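You operate a simulated robot arm through the tools that you are given. There is no shell and no other tool.

The job below is to be done with a simulated two-armed robot. You get a single attempt, and the scene is never put back.

## Task
Slide the cord beads: orange to 72, teal to 62, yellow to 56; then cap the cord.
Fine: each bead's pointer ends on its mark; press the green cap home on the purple cord end last and tug it; the strap's sliders and clip and the other caps stay.

It is judged by the outcome, as a careful person would: the job done as asked, and still so three seconds after it is handed in. It fails if anything else is knocked over, pushed out of place, dropped, spilled or broken. Lids that push on must go on centred and level and be pressed home; caps that screw on are set level and turned clockwise until they are tight.

## Robot
Two 7-joint arms with fingered hands on one trunk that stands fixed in place. Base frame: the origin is at the foot of the trunk, x ahead of it, y to its left, z up; the work surface is at about z = 0.754. Readings come in m, degrees, newtons and seconds.
The left shoulder is at [0.055, 0.158, 1.094], the right one opposite. With the tool pointing down near the work surface each hand reaches from about 0.4 to 0.84 m from the base axis, measured 20 degrees to its own side. Payload 4 kg a hand.
The tool frame of a hand sits at the grasp point between the pads (the TCP): z along the fingers, y along the line on which they close. The tips reach 0.03 m beyond it. The gripper opens to 0.104 m; its body begins 0.035 m behind the TCP. The gripper is a hand of 4 fingers: y runs from the thumb to the fingers, the wrist lies at [-0.015, -0.104, -0.178] in the tool frame.
Orientation is that of the tool frame in the base frame, as a unit quaternion [x, y, z, w]. With the fingers straight down and the wrist toward the robot, the tool's x, y and z point along [0, 1, 0], [1, 0, 0] and [0, 0, -1] of the base frame.

## Interface
- The arms move only by the tool step_arm. It takes "left_rows", "right_rows" or both (then of equal length, played together; a hand with none holds still); each is a list of rows, each an object (a shift or turn left out is 0) with "linear": the shift along the tool's x, y, z in units of 300 mm (1.0 is 300 mm), a list of three; "turn": the turn, a rotation vector about the tool's x, y, z in units of 60 degrees (1.0 is 60 degrees), a list of three. In form: [{"linear": [dx, dy, dz], "turn": [rx, ry, rz]}, ...]. A call has 1 to 20 rows; each row is the pose to reach, as a shift and turn from the pose commanded when the call began, along the tool's axes at that moment. A call with a number of a shift or a turn outside -1 to 1 is refused whole. Each row takes 0.2 s and may step no farther than 0.05 m and 8.6 degrees from the row before; otherwise, the whole call is refused. A pose out of reach is approached as far as the arm can. The call stops where the force on the tool passes 70 N (or 10 N more than at its start, if that is more) or the arm is blocked; 0.2 s more then pass. In this call time passes only in rows, and 0.2 s behind the last. It gives the time, the measured TCP pose, the force on the tool (base axes), the opening and the grip force at its end, in the units of the frame above (readings bear some noise), with the torque about the TCP (base axes, N m) and any sound that the robot's microphone picked up.
- Cameras (640 x 400 px; columns grow to the right, rows downward): "scene" is now at [0.1341, 0.0308, 1.2749]; the picture's right is [0.35, -0.94, -0.00], its down [-0.49, -0.18, -0.86] and it looks along [0.80, 0.30, -0.52] (base axes); focal length 315 px, centre (320, 200). "left" rides on the left gripper at [-0.061, -0.092, -0.131] in its tool frame; the picture's right is [-0.81, -0.27, 0.52], its down [0.53, -0.71, 0.46] and it looks along [0.24, 0.64, 0.72] (tool axes); focal length 275 px, centre (320, 200). "right" rides on the right gripper at [0.061, -0.092, -0.13] in its tool frame; the picture's right is [-0.81, 0.27, -0.52], its down [-0.53, -0.71, 0.46] and it looks along [-0.24, 0.65, 0.72] (tool axes); focal length 275 px, centre (320, 200). There is no depth. A picture from a camera that has moved, and an enlarged one, comes with that camera's place and axes in the base frame and with its lens.
- get_image(camera): a new picture of that camera. The clock stands still meanwhile.
- lift_body(by): moves the trunk up (or, below 0, down) by that many m; the arms and the scene camera ride with it, the base frame stays. It gives what a move gives, with no picture.
- curl_fingers(index, middle, ring, thumb_bend, thumb_turn, hand): sets how far each is bent, from 0 (flat) to 100 (curled in); at 30 the hand is open as for a grip, at 70 the pads meet at the TCP. One left out holds its place. A second passes; each finger stops where it meets its share of the squeeze, and holds until it gets a number again. It is the only way to open and close the hand. It gives what a move gives, with no picture; readings hold the bend of each and the force on the fingers (four entries, about 0 where the hand has none), thumb and palm. thumb_turn goes from beside the hand (0) to across from the fingers (100), as for a grip.
- pan_tilt(pan, tilt): turns the head with the scene camera to pan (to the left, within 80 degrees either way) and tilt (down, from -29 to 69), counted from straight ahead of the robot. It gives what a move gives.
- close_up(camera, box): a new picture of the part [left, top, right, bottom] of that camera's present view, enlarged. The clock stands still meanwhile.
- hand_in(): hands the job in; it is judged then, once.

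Places have to be worked out from the pictures, the camera data and where the tool is seen. Open the grippers and draw the arms clear of the work before you hand the job in, unless the task says otherwise.

The tools are called after ">>>" by a JSON object that holds its "api" and its "payload". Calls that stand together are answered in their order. step_arm: Moves the arms, as the interface text tells. Its arguments: {"type":"object","properties":{"left_rows":{"type":"array"},"right_rows":{"type":"array"}},"required":[]} The other tools are called the same way: lift_body (by) moves the trunk up or down; curl_fingers (index, middle, ring, thumb_bend, thumb_turn, hand) moves the fingers one by one; pan_tilt (pan, tilt) turns the head that bears the scene camera; get_image (camera) takes a picture; close_up (camera, box) takes an enlarged picture of a part of a camera's view; hand_in () hands the job in.

At the start:

```text
clock: 0.0
left_ee_pos: [0.4282, 0.4417, 1.0772]
left_tool_rot: [0.707, 0.707, -0.001, -0.001]
left_wrist_force: [0.6, 0.0, -0.2]
left_ft_torque: [0.01, 0.01, -0.04]
left_width: 0.1035
left_grip_force: 0.0
left_shape: jaw
left_bend: [30.0, 30.0, 30.0, 30.0, 98.0]
left_finger forces: [0.0, 0.0, 0.0, 0.0, 0.0, 0.0]
right_ee_pos: [0.6263, -0.036, 1.082]
right_tool_rot: [0.707, 0.707, 0.0, 0.0]
right_wrist_force: [-0.1, 0.3, -0.2]
right_ft_torque: [-0.01, 0.02, -0.01]
right_width: 0.1036
right_grip_force: 0.0
right_shape: jaw
right_bend: [30.0, 30.0, 30.0, 30.0, 98.0]
right_finger forces: [0.0, 0.0, 0.1, 0.0, 0.1, 0.0]
trunk travel left (down, up): [-0.3, 0.207]
head pan, tilt (commanded): [20.4, 30.4]
```

scene: 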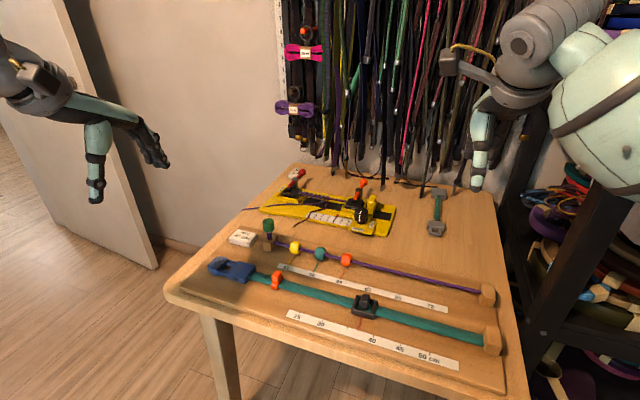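
right: 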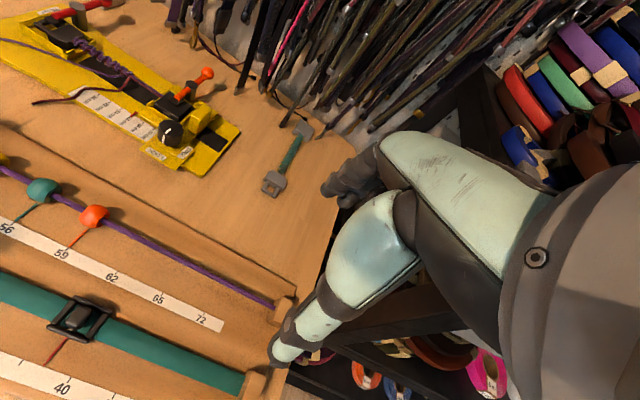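
left: 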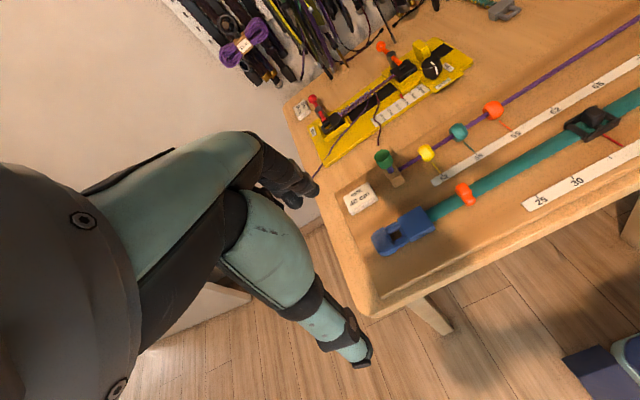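

The scene shows a purple cord with three beads over a scale (about 53–72) and a teal strap in front of it; a green cap lies near the left end. I take enlarged views first to read details.

>>> {"api": "close_up", "payload": {"camera": "scene", "box": [220, 200, 380, 300]}}

>>> {"api": "close_up", "payload": {"camera": "scene", "box": [340, 240, 510, 346]}}

>>> {"api": "close_up", "payload": {"camera": "left", "box": [340, 80, 640, 268]}}

>>> {"api": "close_up", "payload": {"camera": "right", "box": [0, 140, 320, 340]}}

>>> {"api": "close_up", "payload": {"camera": "scene", "box": [240, 160, 460, 250]}}

```text
4.00 times, centred on (300, 250) of scene
camera zoom: at [0.1341, 0.0308, 1.2749], right [0.35, -0.94, 0.0], down [-0.49, -0.18, -0.86], along [0.8, 0.3, -0.52], focal length 1260 px, centre (400, 0)
```

zoom: 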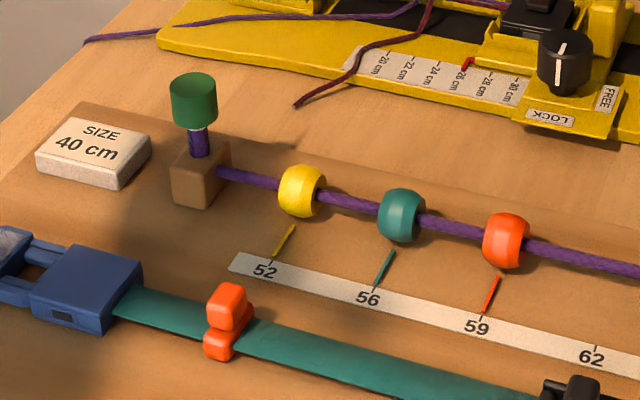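

```text
3.76 times, centred on (425, 293) of scene
camera zoom: at [0.1341, 0.0308, 1.2749], right [0.35, -0.94, 0.0], down [-0.49, -0.18, -0.86], along [0.8, 0.3, -0.52], focal length 1186 px, centre (-75, -150)
```

zoom: 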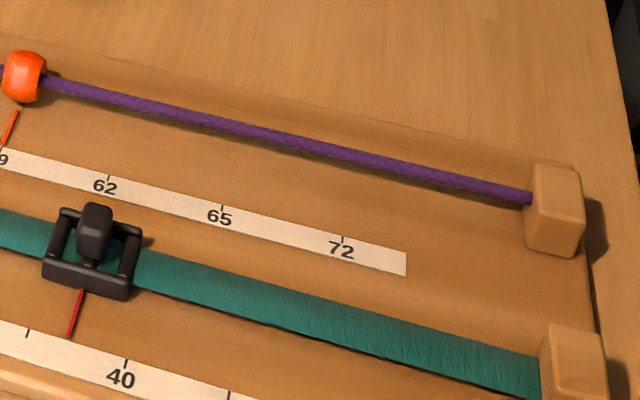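

```text
2.13 times, centred on (490, 174) of left
camera zoom: at [0.3369, 0.3804, 1.209], right [-0.28, -0.81, -0.52], down [-0.71, 0.53, -0.45], along [0.64, 0.24, -0.73], focal length 586 px, centre (-42, 255)
```

zoom: 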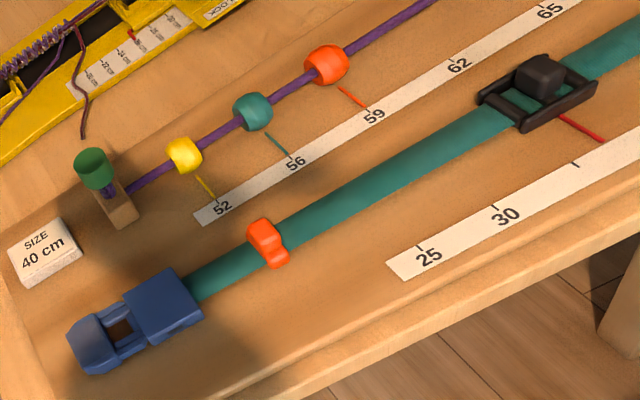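

```text
2.00 times, centred on (160, 240) of right
camera zoom: at [0.5342, 0.0246, 1.2129], right [0.28, -0.81, 0.52], down [-0.71, -0.53, -0.45], along [0.64, -0.24, -0.73], focal length 551 px, centre (640, 120)
```

zoom: 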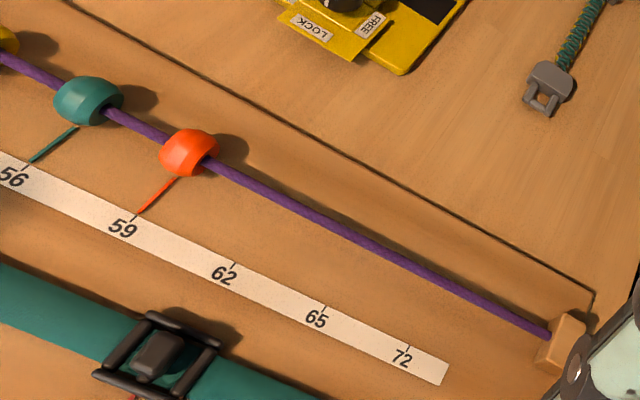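

```text
2.91 times, centred on (350, 205) of scene
camera zoom: at [0.1341, 0.0308, 1.2749], right [0.35, -0.94, 0.0], down [-0.49, -0.18, -0.86], along [0.8, 0.3, -0.52], focal length 916 px, centre (233, 186)
```

zoom: 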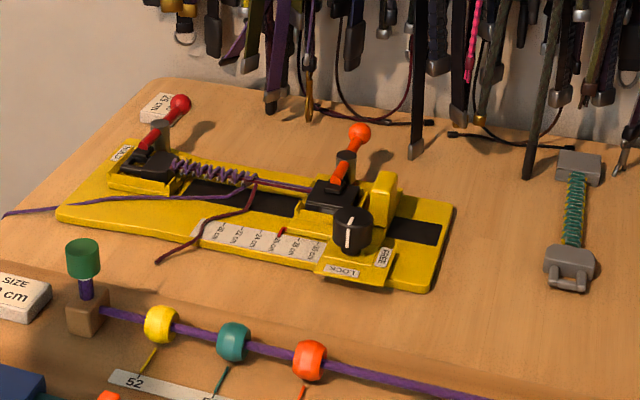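

Beads sit at 52, 56 and 59, and the ticks run along base y. I zoom in further to see the cap/cord end, the bead shapes and pointers, and look for other caps.

>>> {"api": "close_up", "payload": {"camera": "scene", "box": [245, 210, 309, 250]}}

>>> {"api": "close_up", "payload": {"camera": "scene", "box": [300, 235, 380, 285]}}

>>> {"api": "close_up", "payload": {"camera": "left", "box": [350, 130, 446, 190]}}

>>> {"api": "close_up", "payload": {"camera": "left", "box": [420, 80, 548, 160]}}

>>> {"api": "close_up", "payload": {"camera": "right", "box": [0, 160, 160, 260]}}

>>> {"api": "close_up", "payload": {"camera": "scene", "box": [200, 240, 360, 340]}}

```text
10.00 times, centred on (277, 230) of scene
camera zoom: at [0.1341, 0.0308, 1.2749], right [0.35, -0.94, 0.0], down [-0.49, -0.18, -0.86], along [0.8, 0.3, -0.52], focal length 3149 px, centre (750, -100)
```

zoom: 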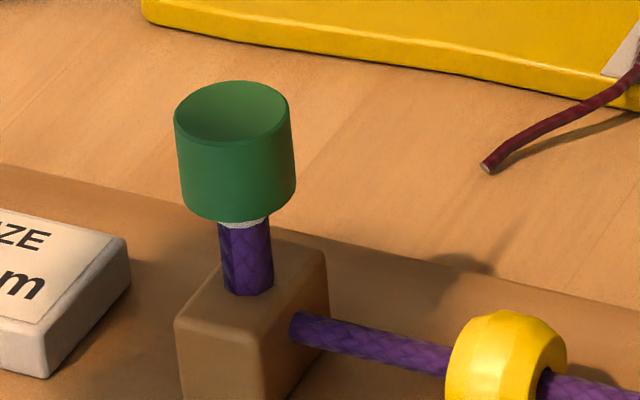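

```text
8.00 times, centred on (340, 260) of scene
camera zoom: at [0.1341, 0.0308, 1.2749], right [0.35, -0.94, 0.0], down [-0.49, -0.18, -0.86], along [0.8, 0.3, -0.52], focal length 2519 px, centre (160, -280)
```

zoom: 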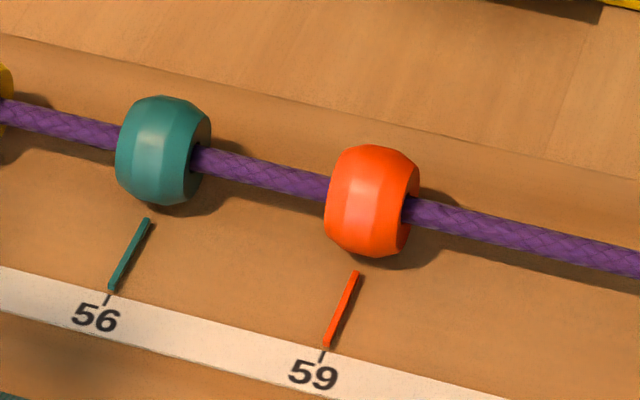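

```text
6.67 times, centred on (398, 160) of left
camera zoom: at [0.3369, 0.3804, 1.209], right [-0.28, -0.81, -0.52], down [-0.71, 0.53, -0.45], along [0.64, 0.24, -0.73], focal length 1835 px, centre (-200, 467)
```

zoom: 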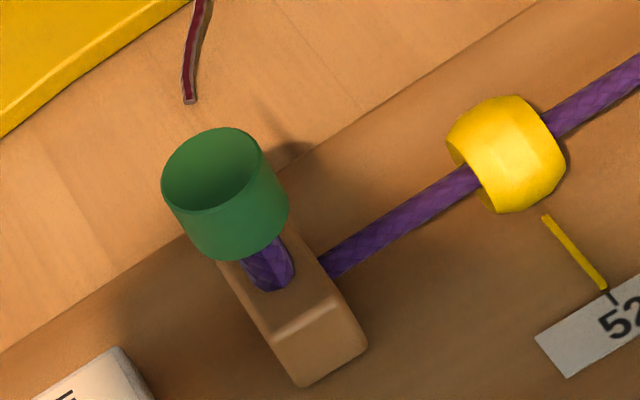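

```text
5.00 times, centred on (484, 120) of left
camera zoom: at [0.3369, 0.3804, 1.209], right [-0.28, -0.81, -0.52], down [-0.71, 0.53, -0.45], along [0.64, 0.24, -0.73], focal length 1376 px, centre (-500, 600)
```

zoom: 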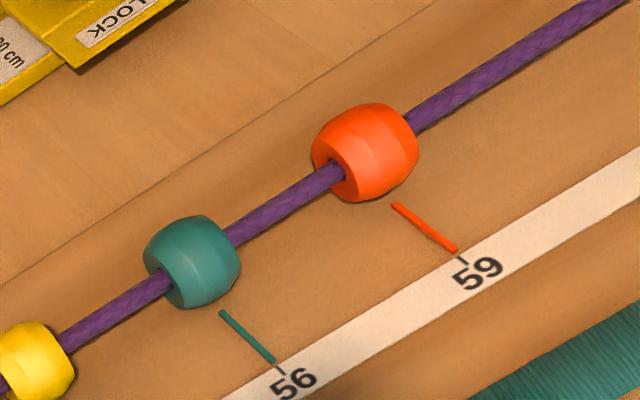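

```text
4.00 times, centred on (80, 210) of right
camera zoom: at [0.5342, 0.0246, 1.2129], right [0.28, -0.81, 0.52], down [-0.71, -0.53, -0.45], along [0.64, -0.24, -0.73], focal length 1101 px, centre (1280, 160)
```

zoom: 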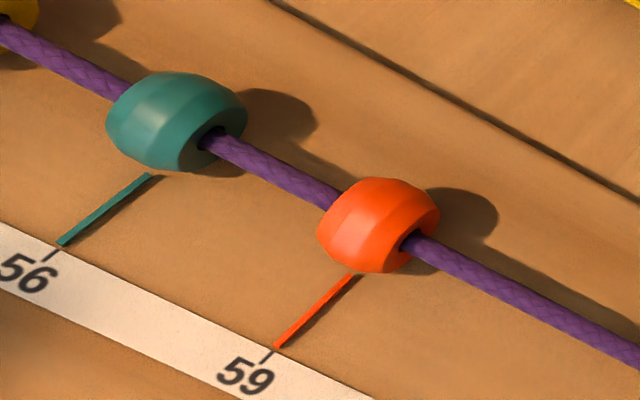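

```text
4.00 times, centred on (280, 290) of scene
camera zoom: at [0.1341, 0.0308, 1.2749], right [0.35, -0.94, 0.0], down [-0.49, -0.18, -0.86], along [0.8, 0.3, -0.52], focal length 1260 px, centre (480, -160)
```

zoom: 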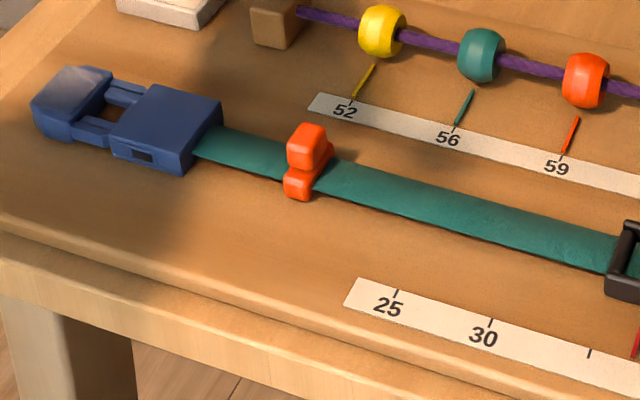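

The cap sits loosely on the upright purple cord end. I zoom further into the cap to see whether its open end faces down.

>>> {"api": "close_up", "payload": {"camera": "scene", "box": [258, 214, 282, 229]}}

>>> {"api": "close_up", "payload": {"camera": "left", "box": [368, 145, 400, 165]}}

>>> {"api": "close_up", "payload": {"camera": "left", "box": [370, 158, 402, 178]}}

```text
16.00 times, centred on (270, 222) of scene
camera zoom: at [0.1341, 0.0308, 1.2749], right [0.35, -0.94, 0.0], down [-0.49, -0.18, -0.86], along [0.8, 0.3, -0.52], focal length 5039 px, centre (1120, -144)
```

zoom: 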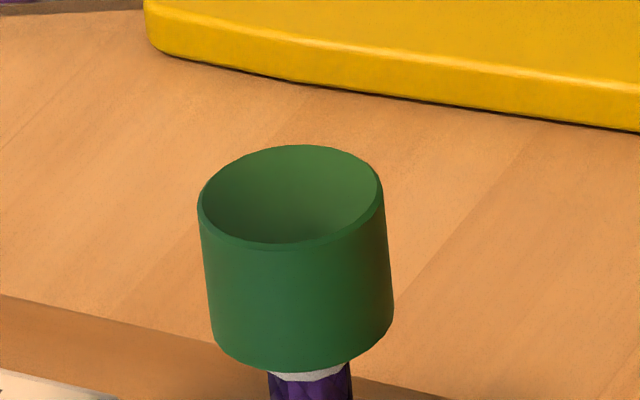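

```text
16.00 times, centred on (384, 155) of left
camera zoom: at [0.3369, 0.3804, 1.209], right [-0.28, -0.81, -0.52], down [-0.71, 0.53, -0.45], along [0.64, 0.24, -0.73], focal length 4404 px, centre (-704, 920)
```

zoom: 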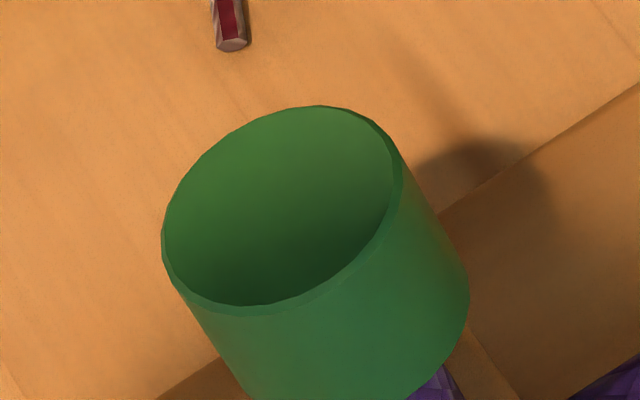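

```text
16.00 times, centred on (386, 168) of left
camera zoom: at [0.3369, 0.3804, 1.209], right [-0.28, -0.81, -0.52], down [-0.71, 0.53, -0.45], along [0.64, 0.24, -0.73], focal length 4404 px, centre (-736, 712)
```

zoom: 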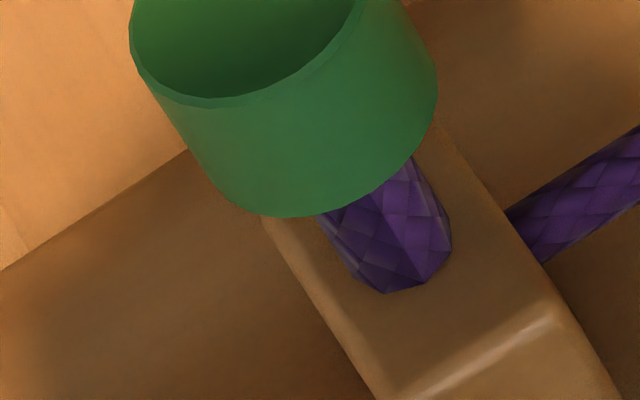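

The cap looks hollow from above, so I need a steeper view of it. I move the left hand above the cap area with the hand tilted so that its camera looks nearly straight down.

>>> {"api": "step_arm", "payload": {"left_rows": [{"linear": [-0.04, 0.095, 0.065], "turn": [0.111, 0, 0]}, {"linear": [-0.08, 0.19, 0.13], "turn": [0.222, 0, 0]}, {"linear": [-0.12, 0.286, 0.195], "turn": [0.333, 0, 0]}, {"linear": [-0.16, 0.382, 0.26], "turn": [0.444, 0, 0]}, {"linear": [-0.2, 0.478, 0.325], "turn": [0.555, 0, 0]}, {"linear": [-0.24, 0.573, 0.39], "turn": [0.667, 0, 0]}]}}

```text
clock: 1.4
left_ee_pos: [0.5882, 0.3693, 0.967]
left_tool_rot: [0.665, 0.666, -0.238, -0.242]
left_wrist_force: [-0.4, 0.7, 0.0]
left_ft_torque: [-0.02, -0.01, -0.02]
left_width: 0.1037
left_grip_force: 0.0
left_shape: jaw
left_bend: [30.0, 30.0, 30.0, 30.0, 98.0]
left_finger forces: [0.0, 0.0, 0.0, 0.0, 0.1, 0.0]
right_ee_pos: [0.6146, -0.0372, 1.0886]
right_tool_rot: [0.707, 0.707, 0.004, 0.004]
right_wrist_force: [-0.4, 0.3, 0.4]
right_ft_torque: [0.01, 0.03, 0.0]
right_width: 0.1038
right_grip_force: 0.0
right_shape: jaw
right_bend: [30.0, 30.0, 30.0, 30.0, 98.0]
right_finger forces: [0.0, 0.1, 0.0, 0.0, 0.1, 0.0]
trunk travel left (down, up): [-0.3, 0.207]
head pan, tilt (commanded): [20.4, 30.4]
```

The left hand is tilted and near the cap; I look through its camera.

>>> {"api": "get_image", "payload": {"camera": "left"}}

>>> {"api": "get_image", "payload": {"camera": "scene"}}

```text
taken
camera left: at [0.601, 0.3071, 1.1265], right [-0.54, -0.81, -0.23], down [-0.84, 0.53, 0.11], along [0.04, 0.25, -0.97], focal length 275 px, centre (320, 200)
```

left: 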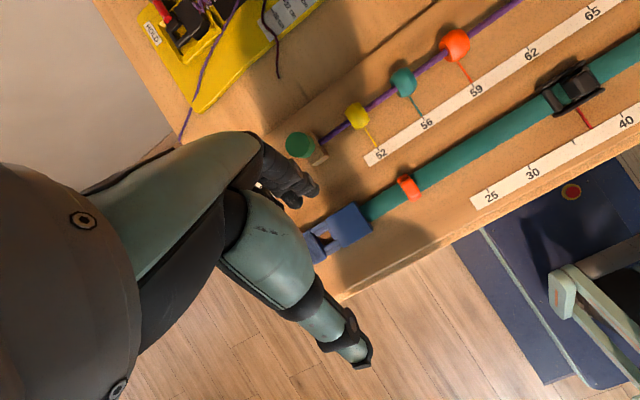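

```text
taken
camera scene: at [0.1358, 0.0297, 1.2748], right [0.35, -0.94, -0.01], down [-0.49, -0.18, -0.86], along [0.8, 0.3, -0.52], focal length 315 px, centre (320, 200)
```

scene: 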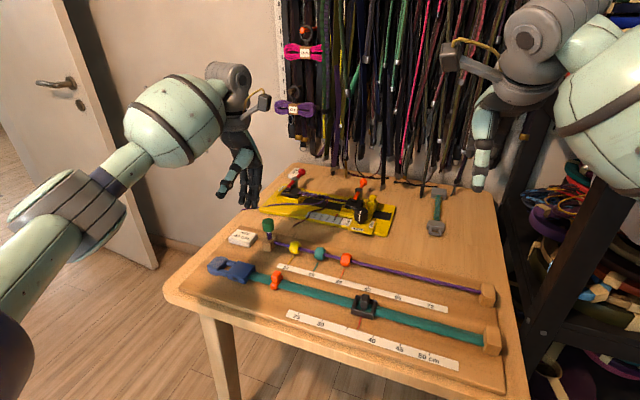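

>>> {"api": "close_up", "payload": {"camera": "left", "box": [276, 125, 324, 155]}}

>>> {"api": "close_up", "payload": {"camera": "left", "box": [280, 0, 520, 150]}}

```text
13.33 times, centred on (300, 140) of left
camera zoom: at [0.601, 0.3071, 1.1265], right [-0.54, -0.81, -0.23], down [-0.84, 0.53, 0.11], along [0.04, 0.25, -0.97], focal length 3670 px, centre (587, 1000)
```

zoom: 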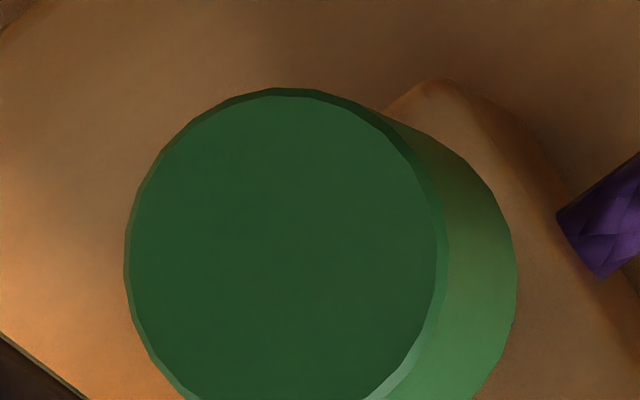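

```text
2.67 times, centred on (400, 75) of left
camera zoom: at [0.601, 0.3071, 1.1265], right [-0.54, -0.81, -0.23], down [-0.84, 0.53, 0.11], along [0.04, 0.25, -0.97], focal length 734 px, centre (107, 533)
```

zoom: 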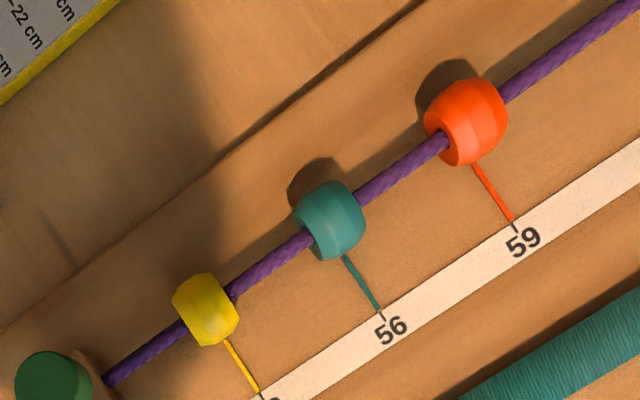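

Seen steeply, the cap's top is flat and closed with a bevelled rim, so it opens downward onto the cord end and just needs pressing. Cap about (0.678, 0.369), top z≈0.833; beads at x≈0.677, centre z≈0.771. I now look at the right hand's fingers in free air before testing the finger motions.

>>> {"api": "pan_tilt", "payload": {"pan": 0, "tilt": 28}}

>>> {"api": "get_image", "payload": {"camera": "scene"}}

>>> {"api": "get_image", "payload": {"camera": "right"}}

```text
clock: 2.2
left_ee_pos: [0.5871, 0.3709, 0.9681]
left_tool_rot: [0.666, 0.666, -0.237, -0.239]
left_wrist_force: [0.3, 0.2, -0.4]
left_ft_torque: [0.0, -0.04, -0.01]
left_width: 0.104
left_grip_force: 0.1
left_shape: jaw
left_bend: [30.0, 30.0, 30.0, 30.0, 98.0]
left_finger forces: [0.0, 0.0, 0.0, 0.1, 0.0, 0.0]
right_ee_pos: [0.6121, -0.0372, 1.0905]
right_tool_rot: [0.708, 0.707, 0.005, 0.004]
right_wrist_force: [0.1, -0.2, 0.8]
right_ft_torque: [0.0, -0.02, 0.02]
right_width: 0.1037
right_grip_force: 0.0
right_shape: jaw
right_bend: [30.0, 30.0, 30.0, 30.0, 98.0]
right_finger forces: [0.0, 0.0, 0.1, 0.0, 0.0, 0.1]
trunk travel left (down, up): [-0.3, 0.207]
head pan, tilt (commanded): [0.0, 28.0]
```

```text
taken
camera scene: at [0.1408, -0.0007, 1.2786], right [0.0, -1.0, 0.0], down [-0.48, 0.0, -0.88], along [0.88, 0.0, -0.48], focal length 315 px, centre (320, 200)
```

scene: 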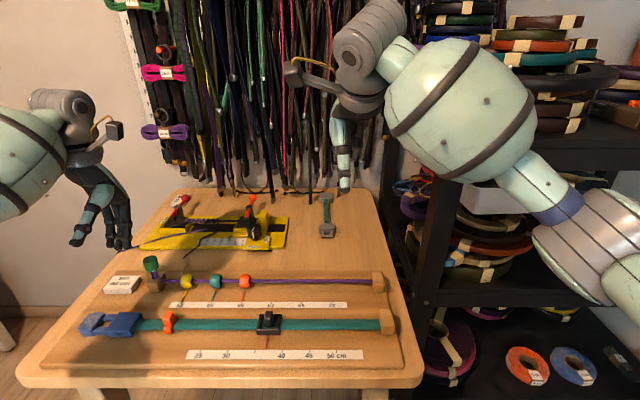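

```text
taken
camera right: at [0.5195, 0.0245, 1.2195], right [0.27, -0.81, 0.52], down [-0.71, -0.53, -0.46], along [0.65, -0.24, -0.72], focal length 275 px, centre (320, 200)
```

right: 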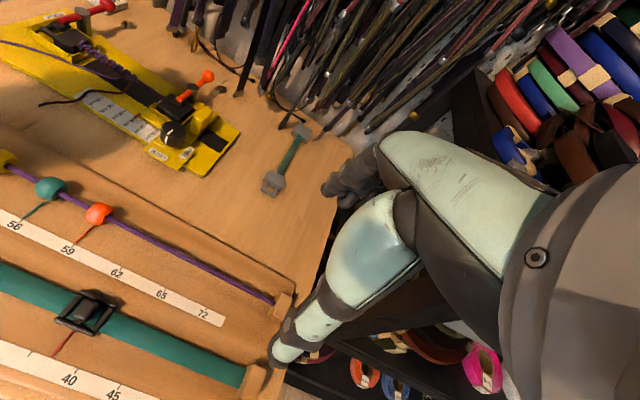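

>>> {"api": "close_up", "payload": {"camera": "scene", "box": [280, 70, 440, 200]}}

>>> {"api": "close_up", "payload": {"camera": "right", "box": [256, 110, 544, 380]}}

>>> {"api": "close_up", "payload": {"camera": "scene", "box": [40, 140, 168, 260]}}

```text
3.08 times, centred on (360, 135) of scene
camera zoom: at [0.1408, -0.0007, 1.2786], right [0.0, -1.0, 0.0], down [-0.48, 0.0, -0.88], along [0.88, 0.0, -0.48], focal length 969 px, centre (197, 400)
```

zoom: 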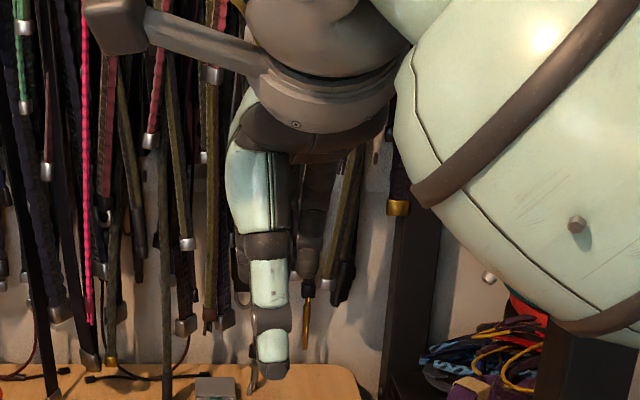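

```text
1.48 times, centred on (400, 245) of right
camera zoom: at [0.5195, 0.0245, 1.2195], right [0.27, -0.81, 0.52], down [-0.71, -0.53, -0.46], along [0.65, -0.24, -0.72], focal length 408 px, centre (202, 133)
```

zoom: 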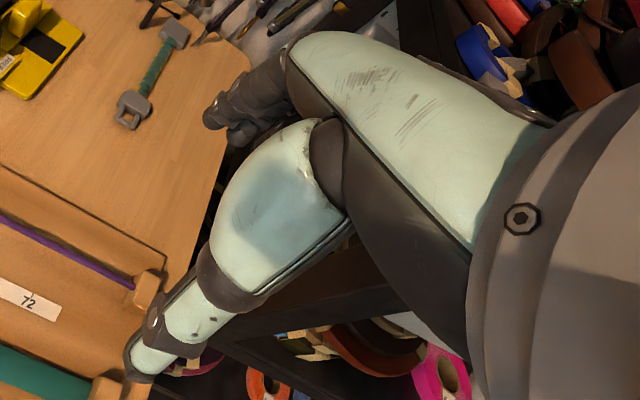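

```text
3.33 times, centred on (104, 200) of scene
camera zoom: at [0.1408, -0.0007, 1.2786], right [0.0, -1.0, 0.0], down [-0.48, 0.0, -0.88], along [0.88, 0.0, -0.48], focal length 1050 px, centre (1040, 200)
```

zoom: 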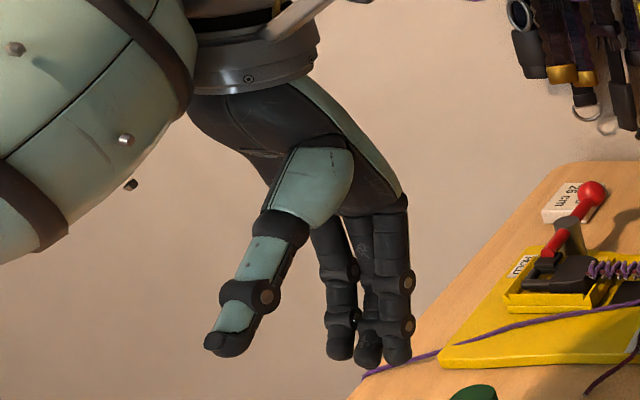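

The hand has a thumb opposite three fingers. I test a thumb–middle pinch on the left hand in free air and look at where the tips go.

>>> {"api": "curl_fingers", "payload": {"hand": "left", "middle": 60, "thumb_bend": 60}}

>>> {"api": "close_up", "payload": {"camera": "scene", "box": [40, 140, 168, 260]}}

>>> {"api": "get_image", "payload": {"camera": "left"}}

```text
clock: 3.2
left_ee_pos: [0.5872, 0.3702, 0.9671]
left_tool_rot: [0.666, 0.666, -0.237, -0.24]
left_wrist_force: [0.3, 0.0, -0.4]
left_ft_torque: [-0.01, -0.01, -0.01]
left_width: 0.0656
left_grip_force: 0.1
left_shape: fingers
left_bend: [30.0, 60.0, 30.0, 60.0, 98.0]
left_finger forces: [0.0, 0.1, 0.0, 0.0, 0.1, 0.0]
right_ee_pos: [0.6125, -0.0368, 1.09]
right_tool_rot: [0.707, 0.707, 0.005, 0.004]
right_wrist_force: [-1.0, 0.6, 0.2]
right_ft_torque: [-0.01, 0.01, 0.0]
right_width: 0.1039
right_grip_force: 0.0
right_shape: jaw
right_bend: [30.0, 30.0, 30.0, 30.0, 98.0]
right_finger forces: [0.1, 0.0, 0.0, 0.0, 0.0, 0.1]
trunk travel left (down, up): [-0.3, 0.207]
head pan, tilt (commanded): [0.0, 28.0]
```

```text
3.33 times, centred on (104, 200) of scene
camera zoom: at [0.141, -0.0007, 1.2786], right [0.0, -1.0, 0.0], down [-0.48, 0.0, -0.88], along [0.88, 0.0, -0.48], focal length 1050 px, centre (1040, 200)
```

zoom: 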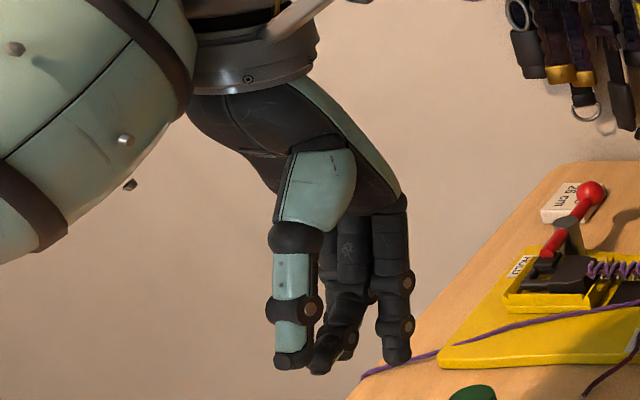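

```text
taken
camera left: at [0.5996, 0.3084, 1.1271], right [-0.54, -0.81, -0.23], down [-0.84, 0.53, 0.1], along [0.04, 0.25, -0.97], focal length 275 px, centre (320, 200)
```

left: 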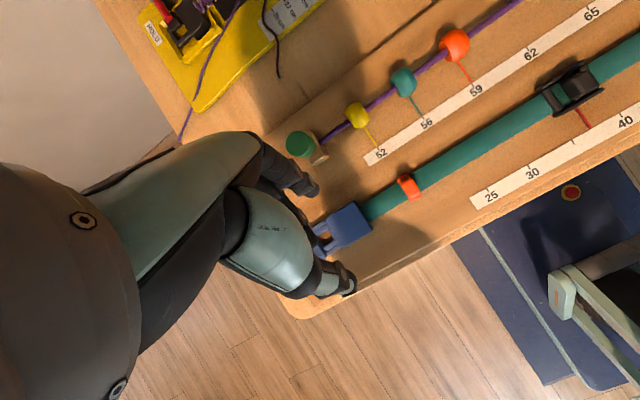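

The middle finger and thumb close opposite each other, so a thumb–middle pinch will fit one bead. I pre-shape the right hand (thumb and middle at 45), reopen the left, then bring the right hand above the orange bead while the left returns to its start place.

>>> {"api": "curl_fingers", "payload": {"hand": "right", "middle": 45, "thumb_bend": 45}}

>>> {"api": "curl_fingers", "payload": {"hand": "left", "middle": 45, "thumb_bend": 45}}

>>> {"api": "step_arm", "payload": {"left_rows": [{"linear": [0.03, -0.086, 0.009], "turn": [-0.083, 0, 0]}, {"linear": [0.06, -0.172, 0.018], "turn": [-0.167, 0, 0]}, {"linear": [0.09, -0.259, 0.026], "turn": [-0.25, 0, 0]}, {"linear": [0.12, -0.345, 0.035], "turn": [-0.333, 0, 0]}, {"linear": [0.15, -0.431, 0.044], "turn": [-0.417, 0, 0]}, {"linear": [0.18, -0.517, 0.053], "turn": [-0.5, 0, 0]}, {"linear": [0.21, -0.604, 0.061], "turn": [-0.583, 0, 0]}, {"linear": [0.24, -0.69, 0.07], "turn": [-0.667, 0, 0]}], "right_rows": [{"linear": [0.085, 0.027, 0.079]}, {"linear": [0.17, 0.054, 0.158]}, {"linear": [0.255, 0.081, 0.237]}, {"linear": [0.34, 0.108, 0.316]}, {"linear": [0.425, 0.136, 0.396]}, {"linear": [0.51, 0.163, 0.475]}, {"linear": [0.595, 0.19, 0.554]}, {"linear": [0.68, 0.217, 0.633]}]}}

>>> {"api": "get_image", "payload": {"camera": "scene"}}

>>> {"api": "get_image", "payload": {"camera": "right"}}

```text
clock: 4.2
left_ee_pos: [0.5877, 0.3705, 0.9679]
left_tool_rot: [0.665, 0.666, -0.237, -0.239]
left_wrist_force: [0.3, 0.4, 0.1]
left_ft_torque: [0.01, 0.0, -0.03]
left_width: 0.0653
left_grip_force: 0.1
left_shape: fingers
left_bend: [30.0, 60.0, 30.0, 60.0, 98.0]
left_finger forces: [0.1, 0.0, 0.0, 0.0, 0.0, 0.1]
right_ee_pos: [0.6125, -0.0375, 1.0903]
right_tool_rot: [0.707, 0.707, 0.005, 0.004]
right_wrist_force: [0.4, -0.6, 0.1]
right_ft_torque: [0.01, -0.03, -0.02]
right_width: 0.0848
right_grip_force: 0.1
right_shape: fingers
right_bend: [30.0, 45.0, 30.0, 45.0, 98.0]
right_finger forces: [0.0, 0.0, 0.0, 0.0, 0.0, 0.1]
trunk travel left (down, up): [-0.3, 0.207]
head pan, tilt (commanded): [0.0, 28.0]
```

```text
clock: 5.2
left_ee_pos: [0.5869, 0.3703, 0.9674]
left_tool_rot: [0.666, 0.666, -0.236, -0.239]
left_wrist_force: [0.3, 0.3, -0.3]
left_ft_torque: [0.02, -0.03, 0.0]
left_width: 0.0839
left_grip_force: 0.0
left_shape: fingers
left_bend: [30.0, 45.0, 30.0, 45.0, 98.0]
left_finger forces: [0.0, 0.1, 0.1, 0.0, 0.0, 0.0]
right_ee_pos: [0.6123, -0.0363, 1.0908]
right_tool_rot: [0.707, 0.707, 0.005, 0.004]
right_wrist_force: [0.1, 0.3, -0.2]
right_ft_torque: [0.03, 0.01, -0.03]
right_width: 0.0843
right_grip_force: 0.1
right_shape: fingers
right_bend: [30.0, 45.0, 30.0, 45.0, 98.0]
right_finger forces: [0.0, 0.0, 0.1, 0.0, 0.0, 0.1]
trunk travel left (down, up): [-0.3, 0.207]
head pan, tilt (commanded): [0.0, 28.0]
```

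```text
clock: 7.0
left_ee_pos: [0.4195, 0.4366, 1.0843]
left_tool_rot: [0.707, 0.707, -0.001, -0.001]
left_wrist_force: [0.5, 0.2, -2.9]
left_ft_torque: [0.0, -0.01, 0.02]
left_width: 0.0838
left_grip_force: 0.0
left_shape: fingers
left_bend: [30.0, 45.0, 30.0, 45.0, 98.0]
left_finger forces: [0.0, 0.1, 0.0, 0.0, 0.0, 0.0]
left hand out of reach, approached as far as the arm can: row 8
right_ee_pos: [0.6821, 0.1696, 0.9026]
right_tool_rot: [0.708, 0.706, 0.006, 0.004]
right_wrist_force: [0.3, 0.2, 0.2]
right_ft_torque: [-0.02, -0.01, -0.01]
right_width: 0.0847
right_grip_force: 0.1
right_shape: fingers
right_bend: [30.0, 45.0, 30.0, 45.0, 97.0]
right_finger forces: [0.0, 0.1, 0.1, 0.1, 0.0, 0.1]
trunk travel left (down, up): [-0.3, 0.207]
head pan, tilt (commanded): [0.0, 28.0]
```

```text
taken
camera scene: at [0.1378, -0.0013, 1.2789], right [0.0, -1.0, 0.0], down [-0.48, 0.0, -0.88], along [0.88, 0.0, -0.48], focal length 315 px, centre (320, 200)
```

scene: 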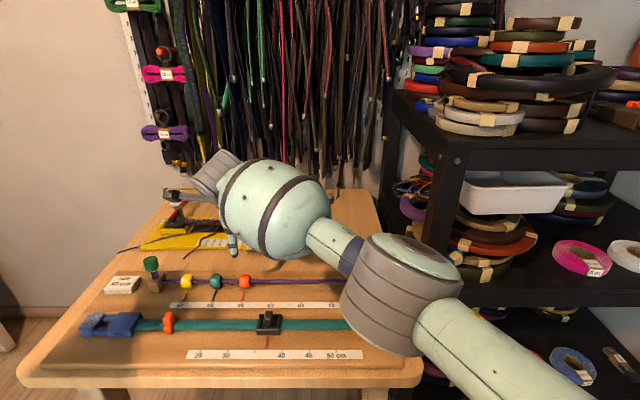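

```text
taken
camera right: at [0.5905, 0.2303, 1.0319], right [0.26, -0.81, 0.52], down [-0.71, -0.53, -0.47], along [0.65, -0.24, -0.72], focal length 275 px, centre (320, 200)
```

right: 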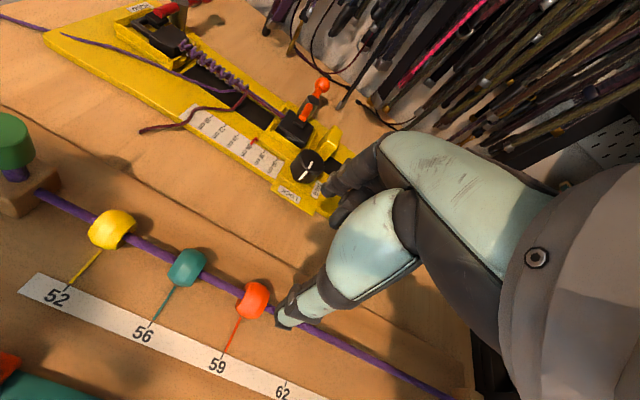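

The right hand is over the orange bead at z≈0.90. I zoom the right camera on the bead to fix its place before descending.

>>> {"api": "close_up", "payload": {"camera": "right", "box": [200, 250, 360, 370]}}

>>> {"api": "close_up", "payload": {"camera": "scene", "box": [200, 220, 296, 320]}}

```text
3.33 times, centred on (280, 310) of right
camera zoom: at [0.5905, 0.2303, 1.0319], right [0.26, -0.81, 0.52], down [-0.71, -0.53, -0.47], along [0.65, -0.24, -0.72], focal length 918 px, centre (453, -167)
```

zoom: 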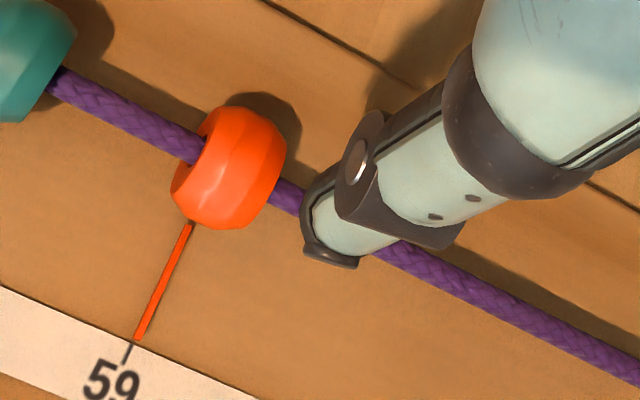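

```text
4.00 times, centred on (248, 270) of scene
camera zoom: at [0.1378, -0.0013, 1.2789], right [0.0, -1.0, 0.0], down [-0.48, 0.0, -0.88], along [0.88, 0.0, -0.48], focal length 1260 px, centre (608, -80)
```

zoom: 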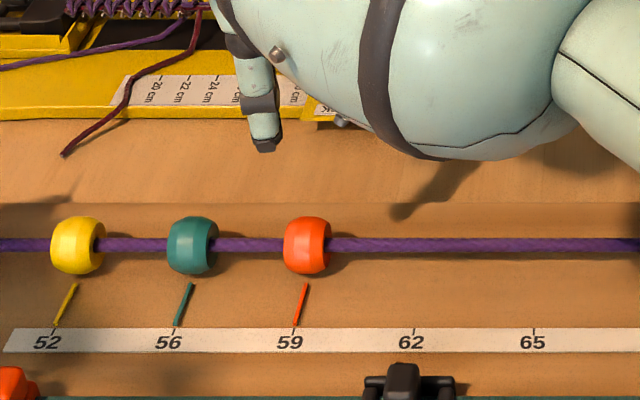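

From the zooms: orange bead ≈(0.677, 0.170, 0.771), ticks every 65 mm with 59 at y≈0.169, 62 at 0.104, 72 at about −0.026. I descend the right hand part-way (to z≈0.83) and check alignment.

>>> {"api": "step_arm", "payload": {"right_rows": [{"linear": [0, -0.004, 0.06]}, {"linear": [0, -0.008, 0.12]}, {"linear": [0, -0.012, 0.18]}, {"linear": [0, -0.016, 0.24]}]}}

>>> {"api": "get_image", "payload": {"camera": "right"}}

>>> {"api": "close_up", "payload": {"camera": "scene", "box": [200, 220, 296, 320]}}

>>> {"api": "get_image", "payload": {"camera": "left"}}

```text
clock: 8.0
left_ee_pos: [0.4222, 0.4368, 1.0836]
left_tool_rot: [0.709, 0.705, 0.0, 0.0]
left_wrist_force: [0.1, 0.3, 0.0]
left_ft_torque: [-0.01, 0.03, -0.04]
left_width: 0.084
left_grip_force: 0.1
left_shape: fingers
left_bend: [30.0, 45.0, 30.0, 45.0, 98.0]
left_finger forces: [0.0, 0.1, 0.0, 0.1, 0.1, 0.0]
right_ee_pos: [0.6801, 0.1695, 0.8285]
right_tool_rot: [0.707, 0.707, 0.003, 0.005]
right_wrist_force: [0.2, 0.2, 0.9]
right_ft_torque: [-0.03, -0.01, 0.0]
right_width: 0.0847
right_grip_force: 0.1
right_shape: fingers
right_bend: [30.0, 45.0, 30.0, 45.0, 97.0]
right_finger forces: [0.0, 0.1, 0.0, 0.1, 0.0, 0.1]
trunk travel left (down, up): [-0.3, 0.207]
head pan, tilt (commanded): [0.0, 28.0]
```

```text
taken
camera right: at [0.5873, 0.2311, 0.958], right [0.27, -0.81, 0.52], down [-0.71, -0.53, -0.46], along [0.65, -0.25, -0.72], focal length 275 px, centre (320, 200)
```

right: 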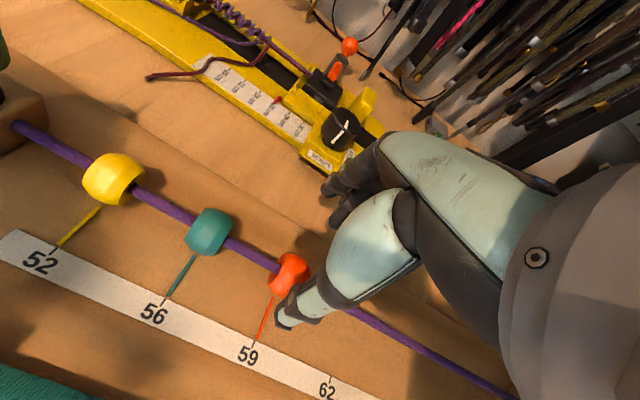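

```text
4.00 times, centred on (248, 270) of scene
camera zoom: at [0.1401, -0.0006, 1.2787], right [0.0, -1.0, 0.0], down [-0.48, 0.0, -0.88], along [0.88, 0.0, -0.48], focal length 1260 px, centre (608, -80)
```

zoom: 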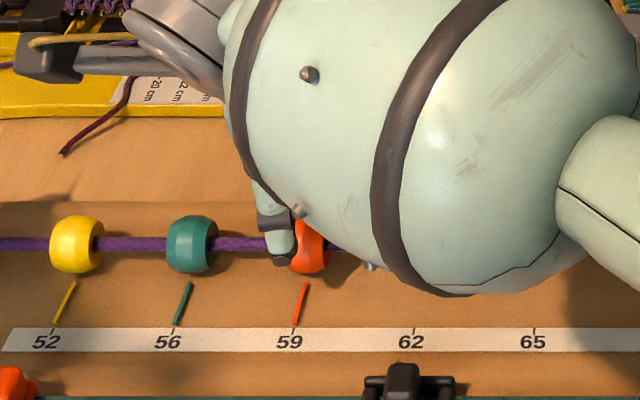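

```text
taken
camera left: at [0.3306, 0.3757, 1.2148], right [-0.28, -0.81, -0.52], down [-0.71, 0.53, -0.45], along [0.64, 0.24, -0.73], focal length 275 px, centre (320, 200)
```

left: 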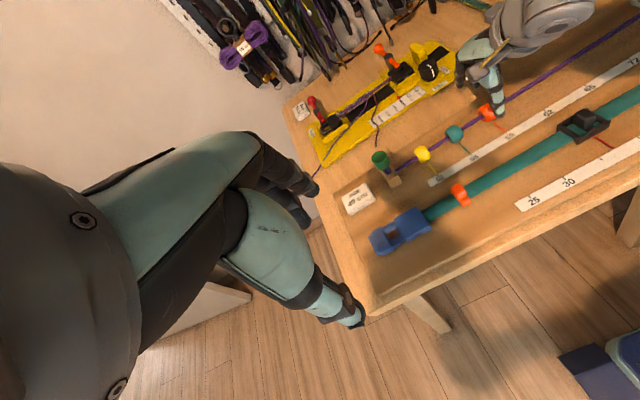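

The left camera sees the right hand beside the orange bead; I zoom in on it.

>>> {"api": "close_up", "payload": {"camera": "left", "box": [440, 30, 552, 130]}}

>>> {"api": "close_up", "payload": {"camera": "right", "box": [220, 170, 380, 350]}}

```text
4.00 times, centred on (496, 80) of left
camera zoom: at [0.3306, 0.3757, 1.2148], right [-0.28, -0.81, -0.52], down [-0.71, 0.53, -0.45], along [0.64, 0.24, -0.73], focal length 1101 px, centre (-384, 680)
```

zoom: 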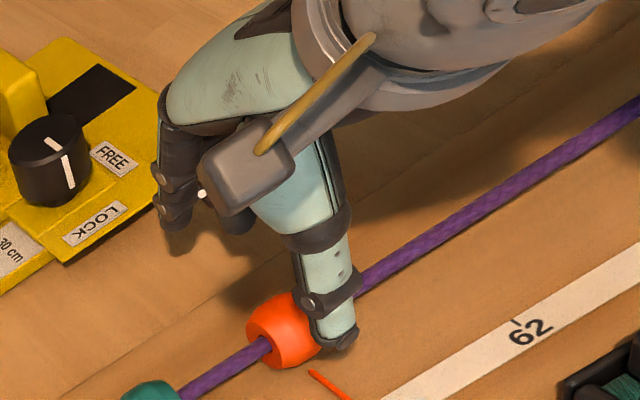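

```text
2.22 times, centred on (300, 260) of right
camera zoom: at [0.5873, 0.2311, 0.958], right [0.27, -0.81, 0.52], down [-0.71, -0.53, -0.46], along [0.65, -0.25, -0.72], focal length 612 px, centre (364, 67)
```

zoom: 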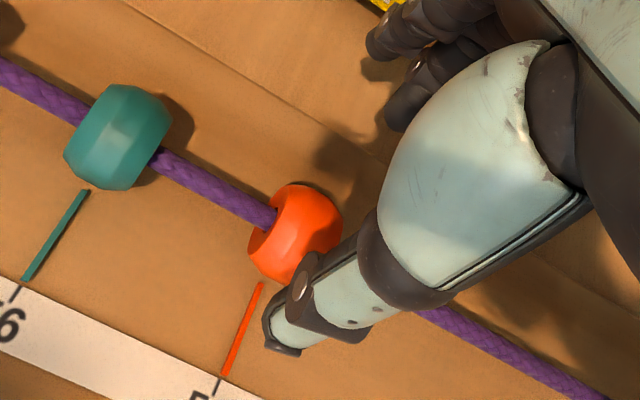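

The thumb tip is about (0.643, 0.165, 0.784), level with the bead in y, and reaches roughly 40 mm below the TCP at this bend. I lower only to TCP z≈0.806 and check again.

>>> {"api": "step_arm", "payload": {"right_rows": [{"linear": [0.005, -0.005, 0.025]}, {"linear": [0.01, -0.01, 0.05]}, {"linear": [0.01, -0.01, 0.075]}]}}

>>> {"api": "close_up", "payload": {"camera": "left", "box": [440, 30, 552, 130]}}

>>> {"api": "close_up", "payload": {"camera": "right", "box": [220, 170, 380, 350]}}

>>> {"api": "close_up", "payload": {"camera": "scene", "box": [200, 220, 296, 320]}}

```text
clock: 8.8
left_ee_pos: [0.4228, 0.4364, 1.0832]
left_tool_rot: [0.707, 0.707, -0.001, -0.001]
left_wrist_force: [-0.7, 0.1, 0.5]
left_ft_torque: [-0.03, 0.01, 0.0]
left_width: 0.084
left_grip_force: 0.0
left_shape: fingers
left_bend: [30.0, 45.0, 30.0, 45.0, 98.0]
left_finger forces: [0.0, 0.1, 0.0, 0.0, 0.0, 0.0]
right_ee_pos: [0.6762, 0.1721, 0.8059]
right_tool_rot: [0.707, 0.707, 0.004, 0.004]
right_wrist_force: [0.5, -0.1, 0.3]
right_ft_torque: [0.03, 0.0, -0.03]
right_width: 0.0843
right_grip_force: 0.1
right_shape: fingers
right_bend: [30.0, 45.0, 30.0, 45.0, 97.0]
right_finger forces: [0.1, 0.0, 0.0, 0.1, 0.0, 0.1]
trunk travel left (down, up): [-0.3, 0.207]
head pan, tilt (commanded): [0.0, 28.0]
```

```text
4.00 times, centred on (496, 80) of left
camera zoom: at [0.3313, 0.3756, 1.2146], right [-0.28, -0.81, -0.52], down [-0.71, 0.53, -0.45], along [0.64, 0.24, -0.73], focal length 1101 px, centre (-384, 680)
```

zoom: 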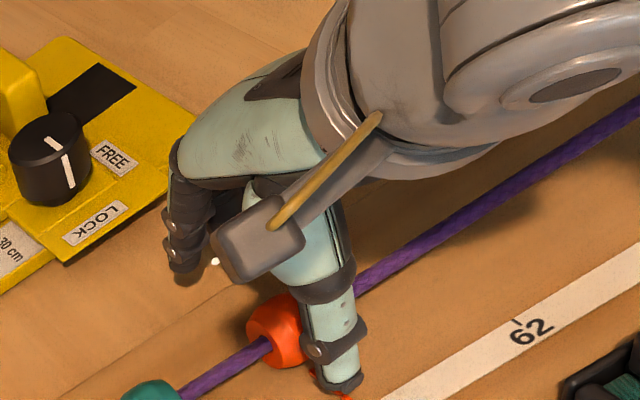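

```text
2.22 times, centred on (300, 260) of right
camera zoom: at [0.5837, 0.2326, 0.9348], right [0.27, -0.81, 0.52], down [-0.71, -0.53, -0.46], along [0.65, -0.24, -0.72], focal length 612 px, centre (364, 67)
```

zoom: 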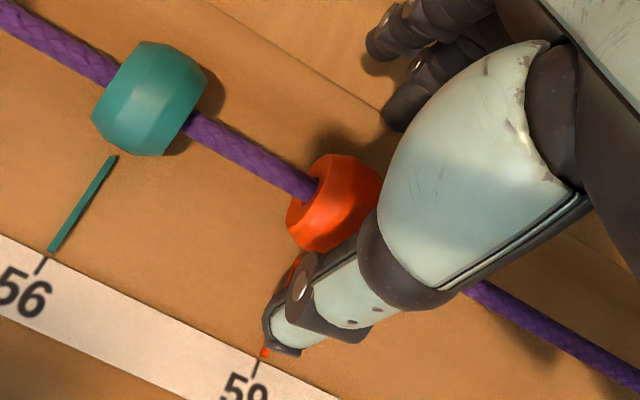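

```text
4.00 times, centred on (248, 270) of scene
camera zoom: at [0.1409, -0.0007, 1.2786], right [0.0, -1.0, 0.0], down [-0.48, 0.0, -0.88], along [0.88, 0.0, -0.48], focal length 1260 px, centre (608, -80)
```

zoom: 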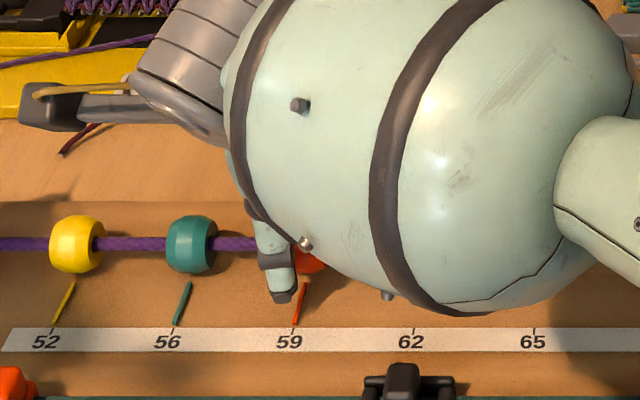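

Cross-checking three cameras puts the thumb tip at about (0.631, 0.174, 0.775), 30 mm below the TCP as specified. I lower another ~14 mm so the tips are around z≈0.761 beside the bead's equator.

>>> {"api": "step_arm", "payload": {"right_rows": [{"linear": [-0.005, 0.0, 0.02]}, {"linear": [-0.01, 0.0, 0.035]}, {"linear": [-0.01, 0.0, 0.047]}]}}

>>> {"api": "close_up", "payload": {"camera": "left", "box": [440, 30, 552, 130]}}

>>> {"api": "close_up", "payload": {"camera": "right", "box": [220, 170, 380, 350]}}

>>> {"api": "close_up", "payload": {"camera": "scene", "box": [240, 250, 304, 310]}}

```text
clock: 9.6
left_ee_pos: [0.4218, 0.4376, 1.0839]
left_tool_rot: [0.708, 0.707, 0.0, -0.002]
left_wrist_force: [-0.1, 0.8, 0.2]
left_ft_torque: [-0.03, 0.02, 0.03]
left_width: 0.084
left_grip_force: 0.1
left_shape: fingers
left_bend: [30.0, 45.0, 30.0, 45.0, 98.0]
left_finger forces: [0.0, 0.1, 0.0, 0.0, 0.1, 0.0]
right_ee_pos: [0.6755, 0.1691, 0.7919]
right_tool_rot: [0.707, 0.707, 0.004, 0.005]
right_wrist_force: [-1.0, -0.2, -0.2]
right_ft_torque: [-0.01, 0.0, -0.01]
right_width: 0.0845
right_grip_force: 0.0
right_shape: fingers
right_bend: [30.0, 45.0, 30.0, 45.0, 97.0]
right_finger forces: [0.0, 0.1, 0.0, 0.0, 0.1, 0.1]
trunk travel left (down, up): [-0.3, 0.207]
head pan, tilt (commanded): [0.0, 28.0]
```

```text
4.00 times, centred on (496, 80) of left
camera zoom: at [0.3311, 0.3757, 1.2147], right [-0.28, -0.81, -0.52], down [-0.71, 0.53, -0.45], along [0.64, 0.24, -0.73], focal length 1101 px, centre (-384, 680)
```

zoom: 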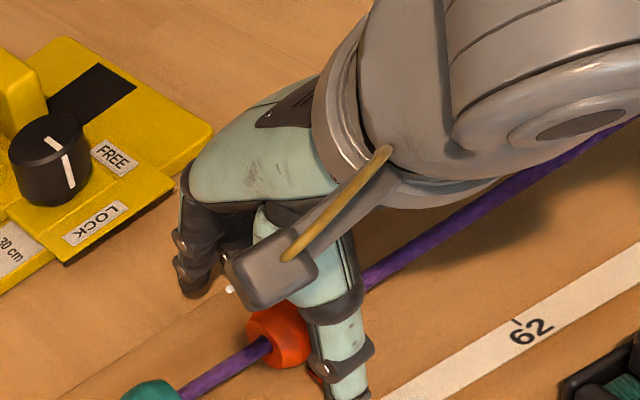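

```text
2.22 times, centred on (300, 260) of right
camera zoom: at [0.5833, 0.23, 0.921], right [0.27, -0.81, 0.52], down [-0.71, -0.53, -0.46], along [0.65, -0.24, -0.72], focal length 612 px, centre (364, 67)
```

zoom: 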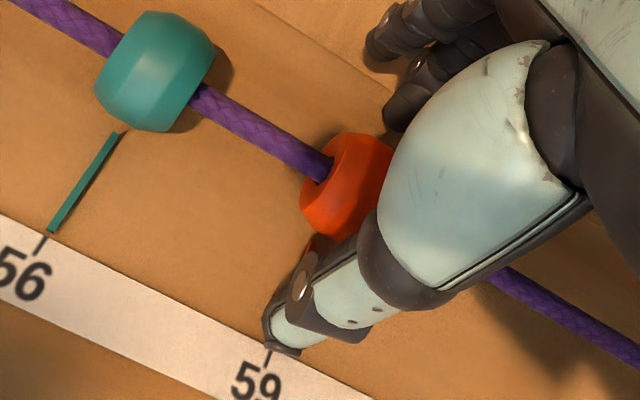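

```text
6.67 times, centred on (272, 280) of scene
camera zoom: at [0.1407, -0.0007, 1.2786], right [0.0, -1.0, 0.0], down [-0.48, 0.0, -0.88], along [0.88, 0.0, -0.48], focal length 2099 px, centre (640, -333)
```

zoom: 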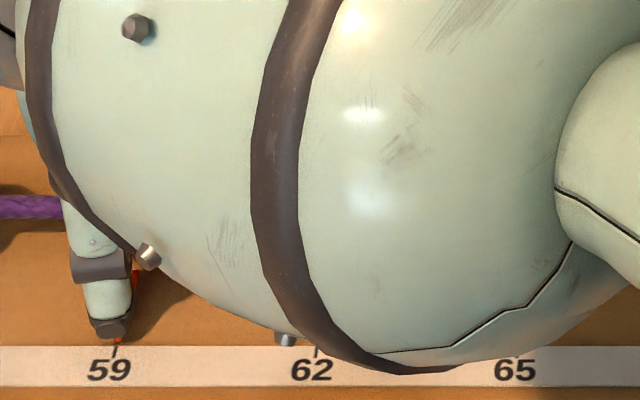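

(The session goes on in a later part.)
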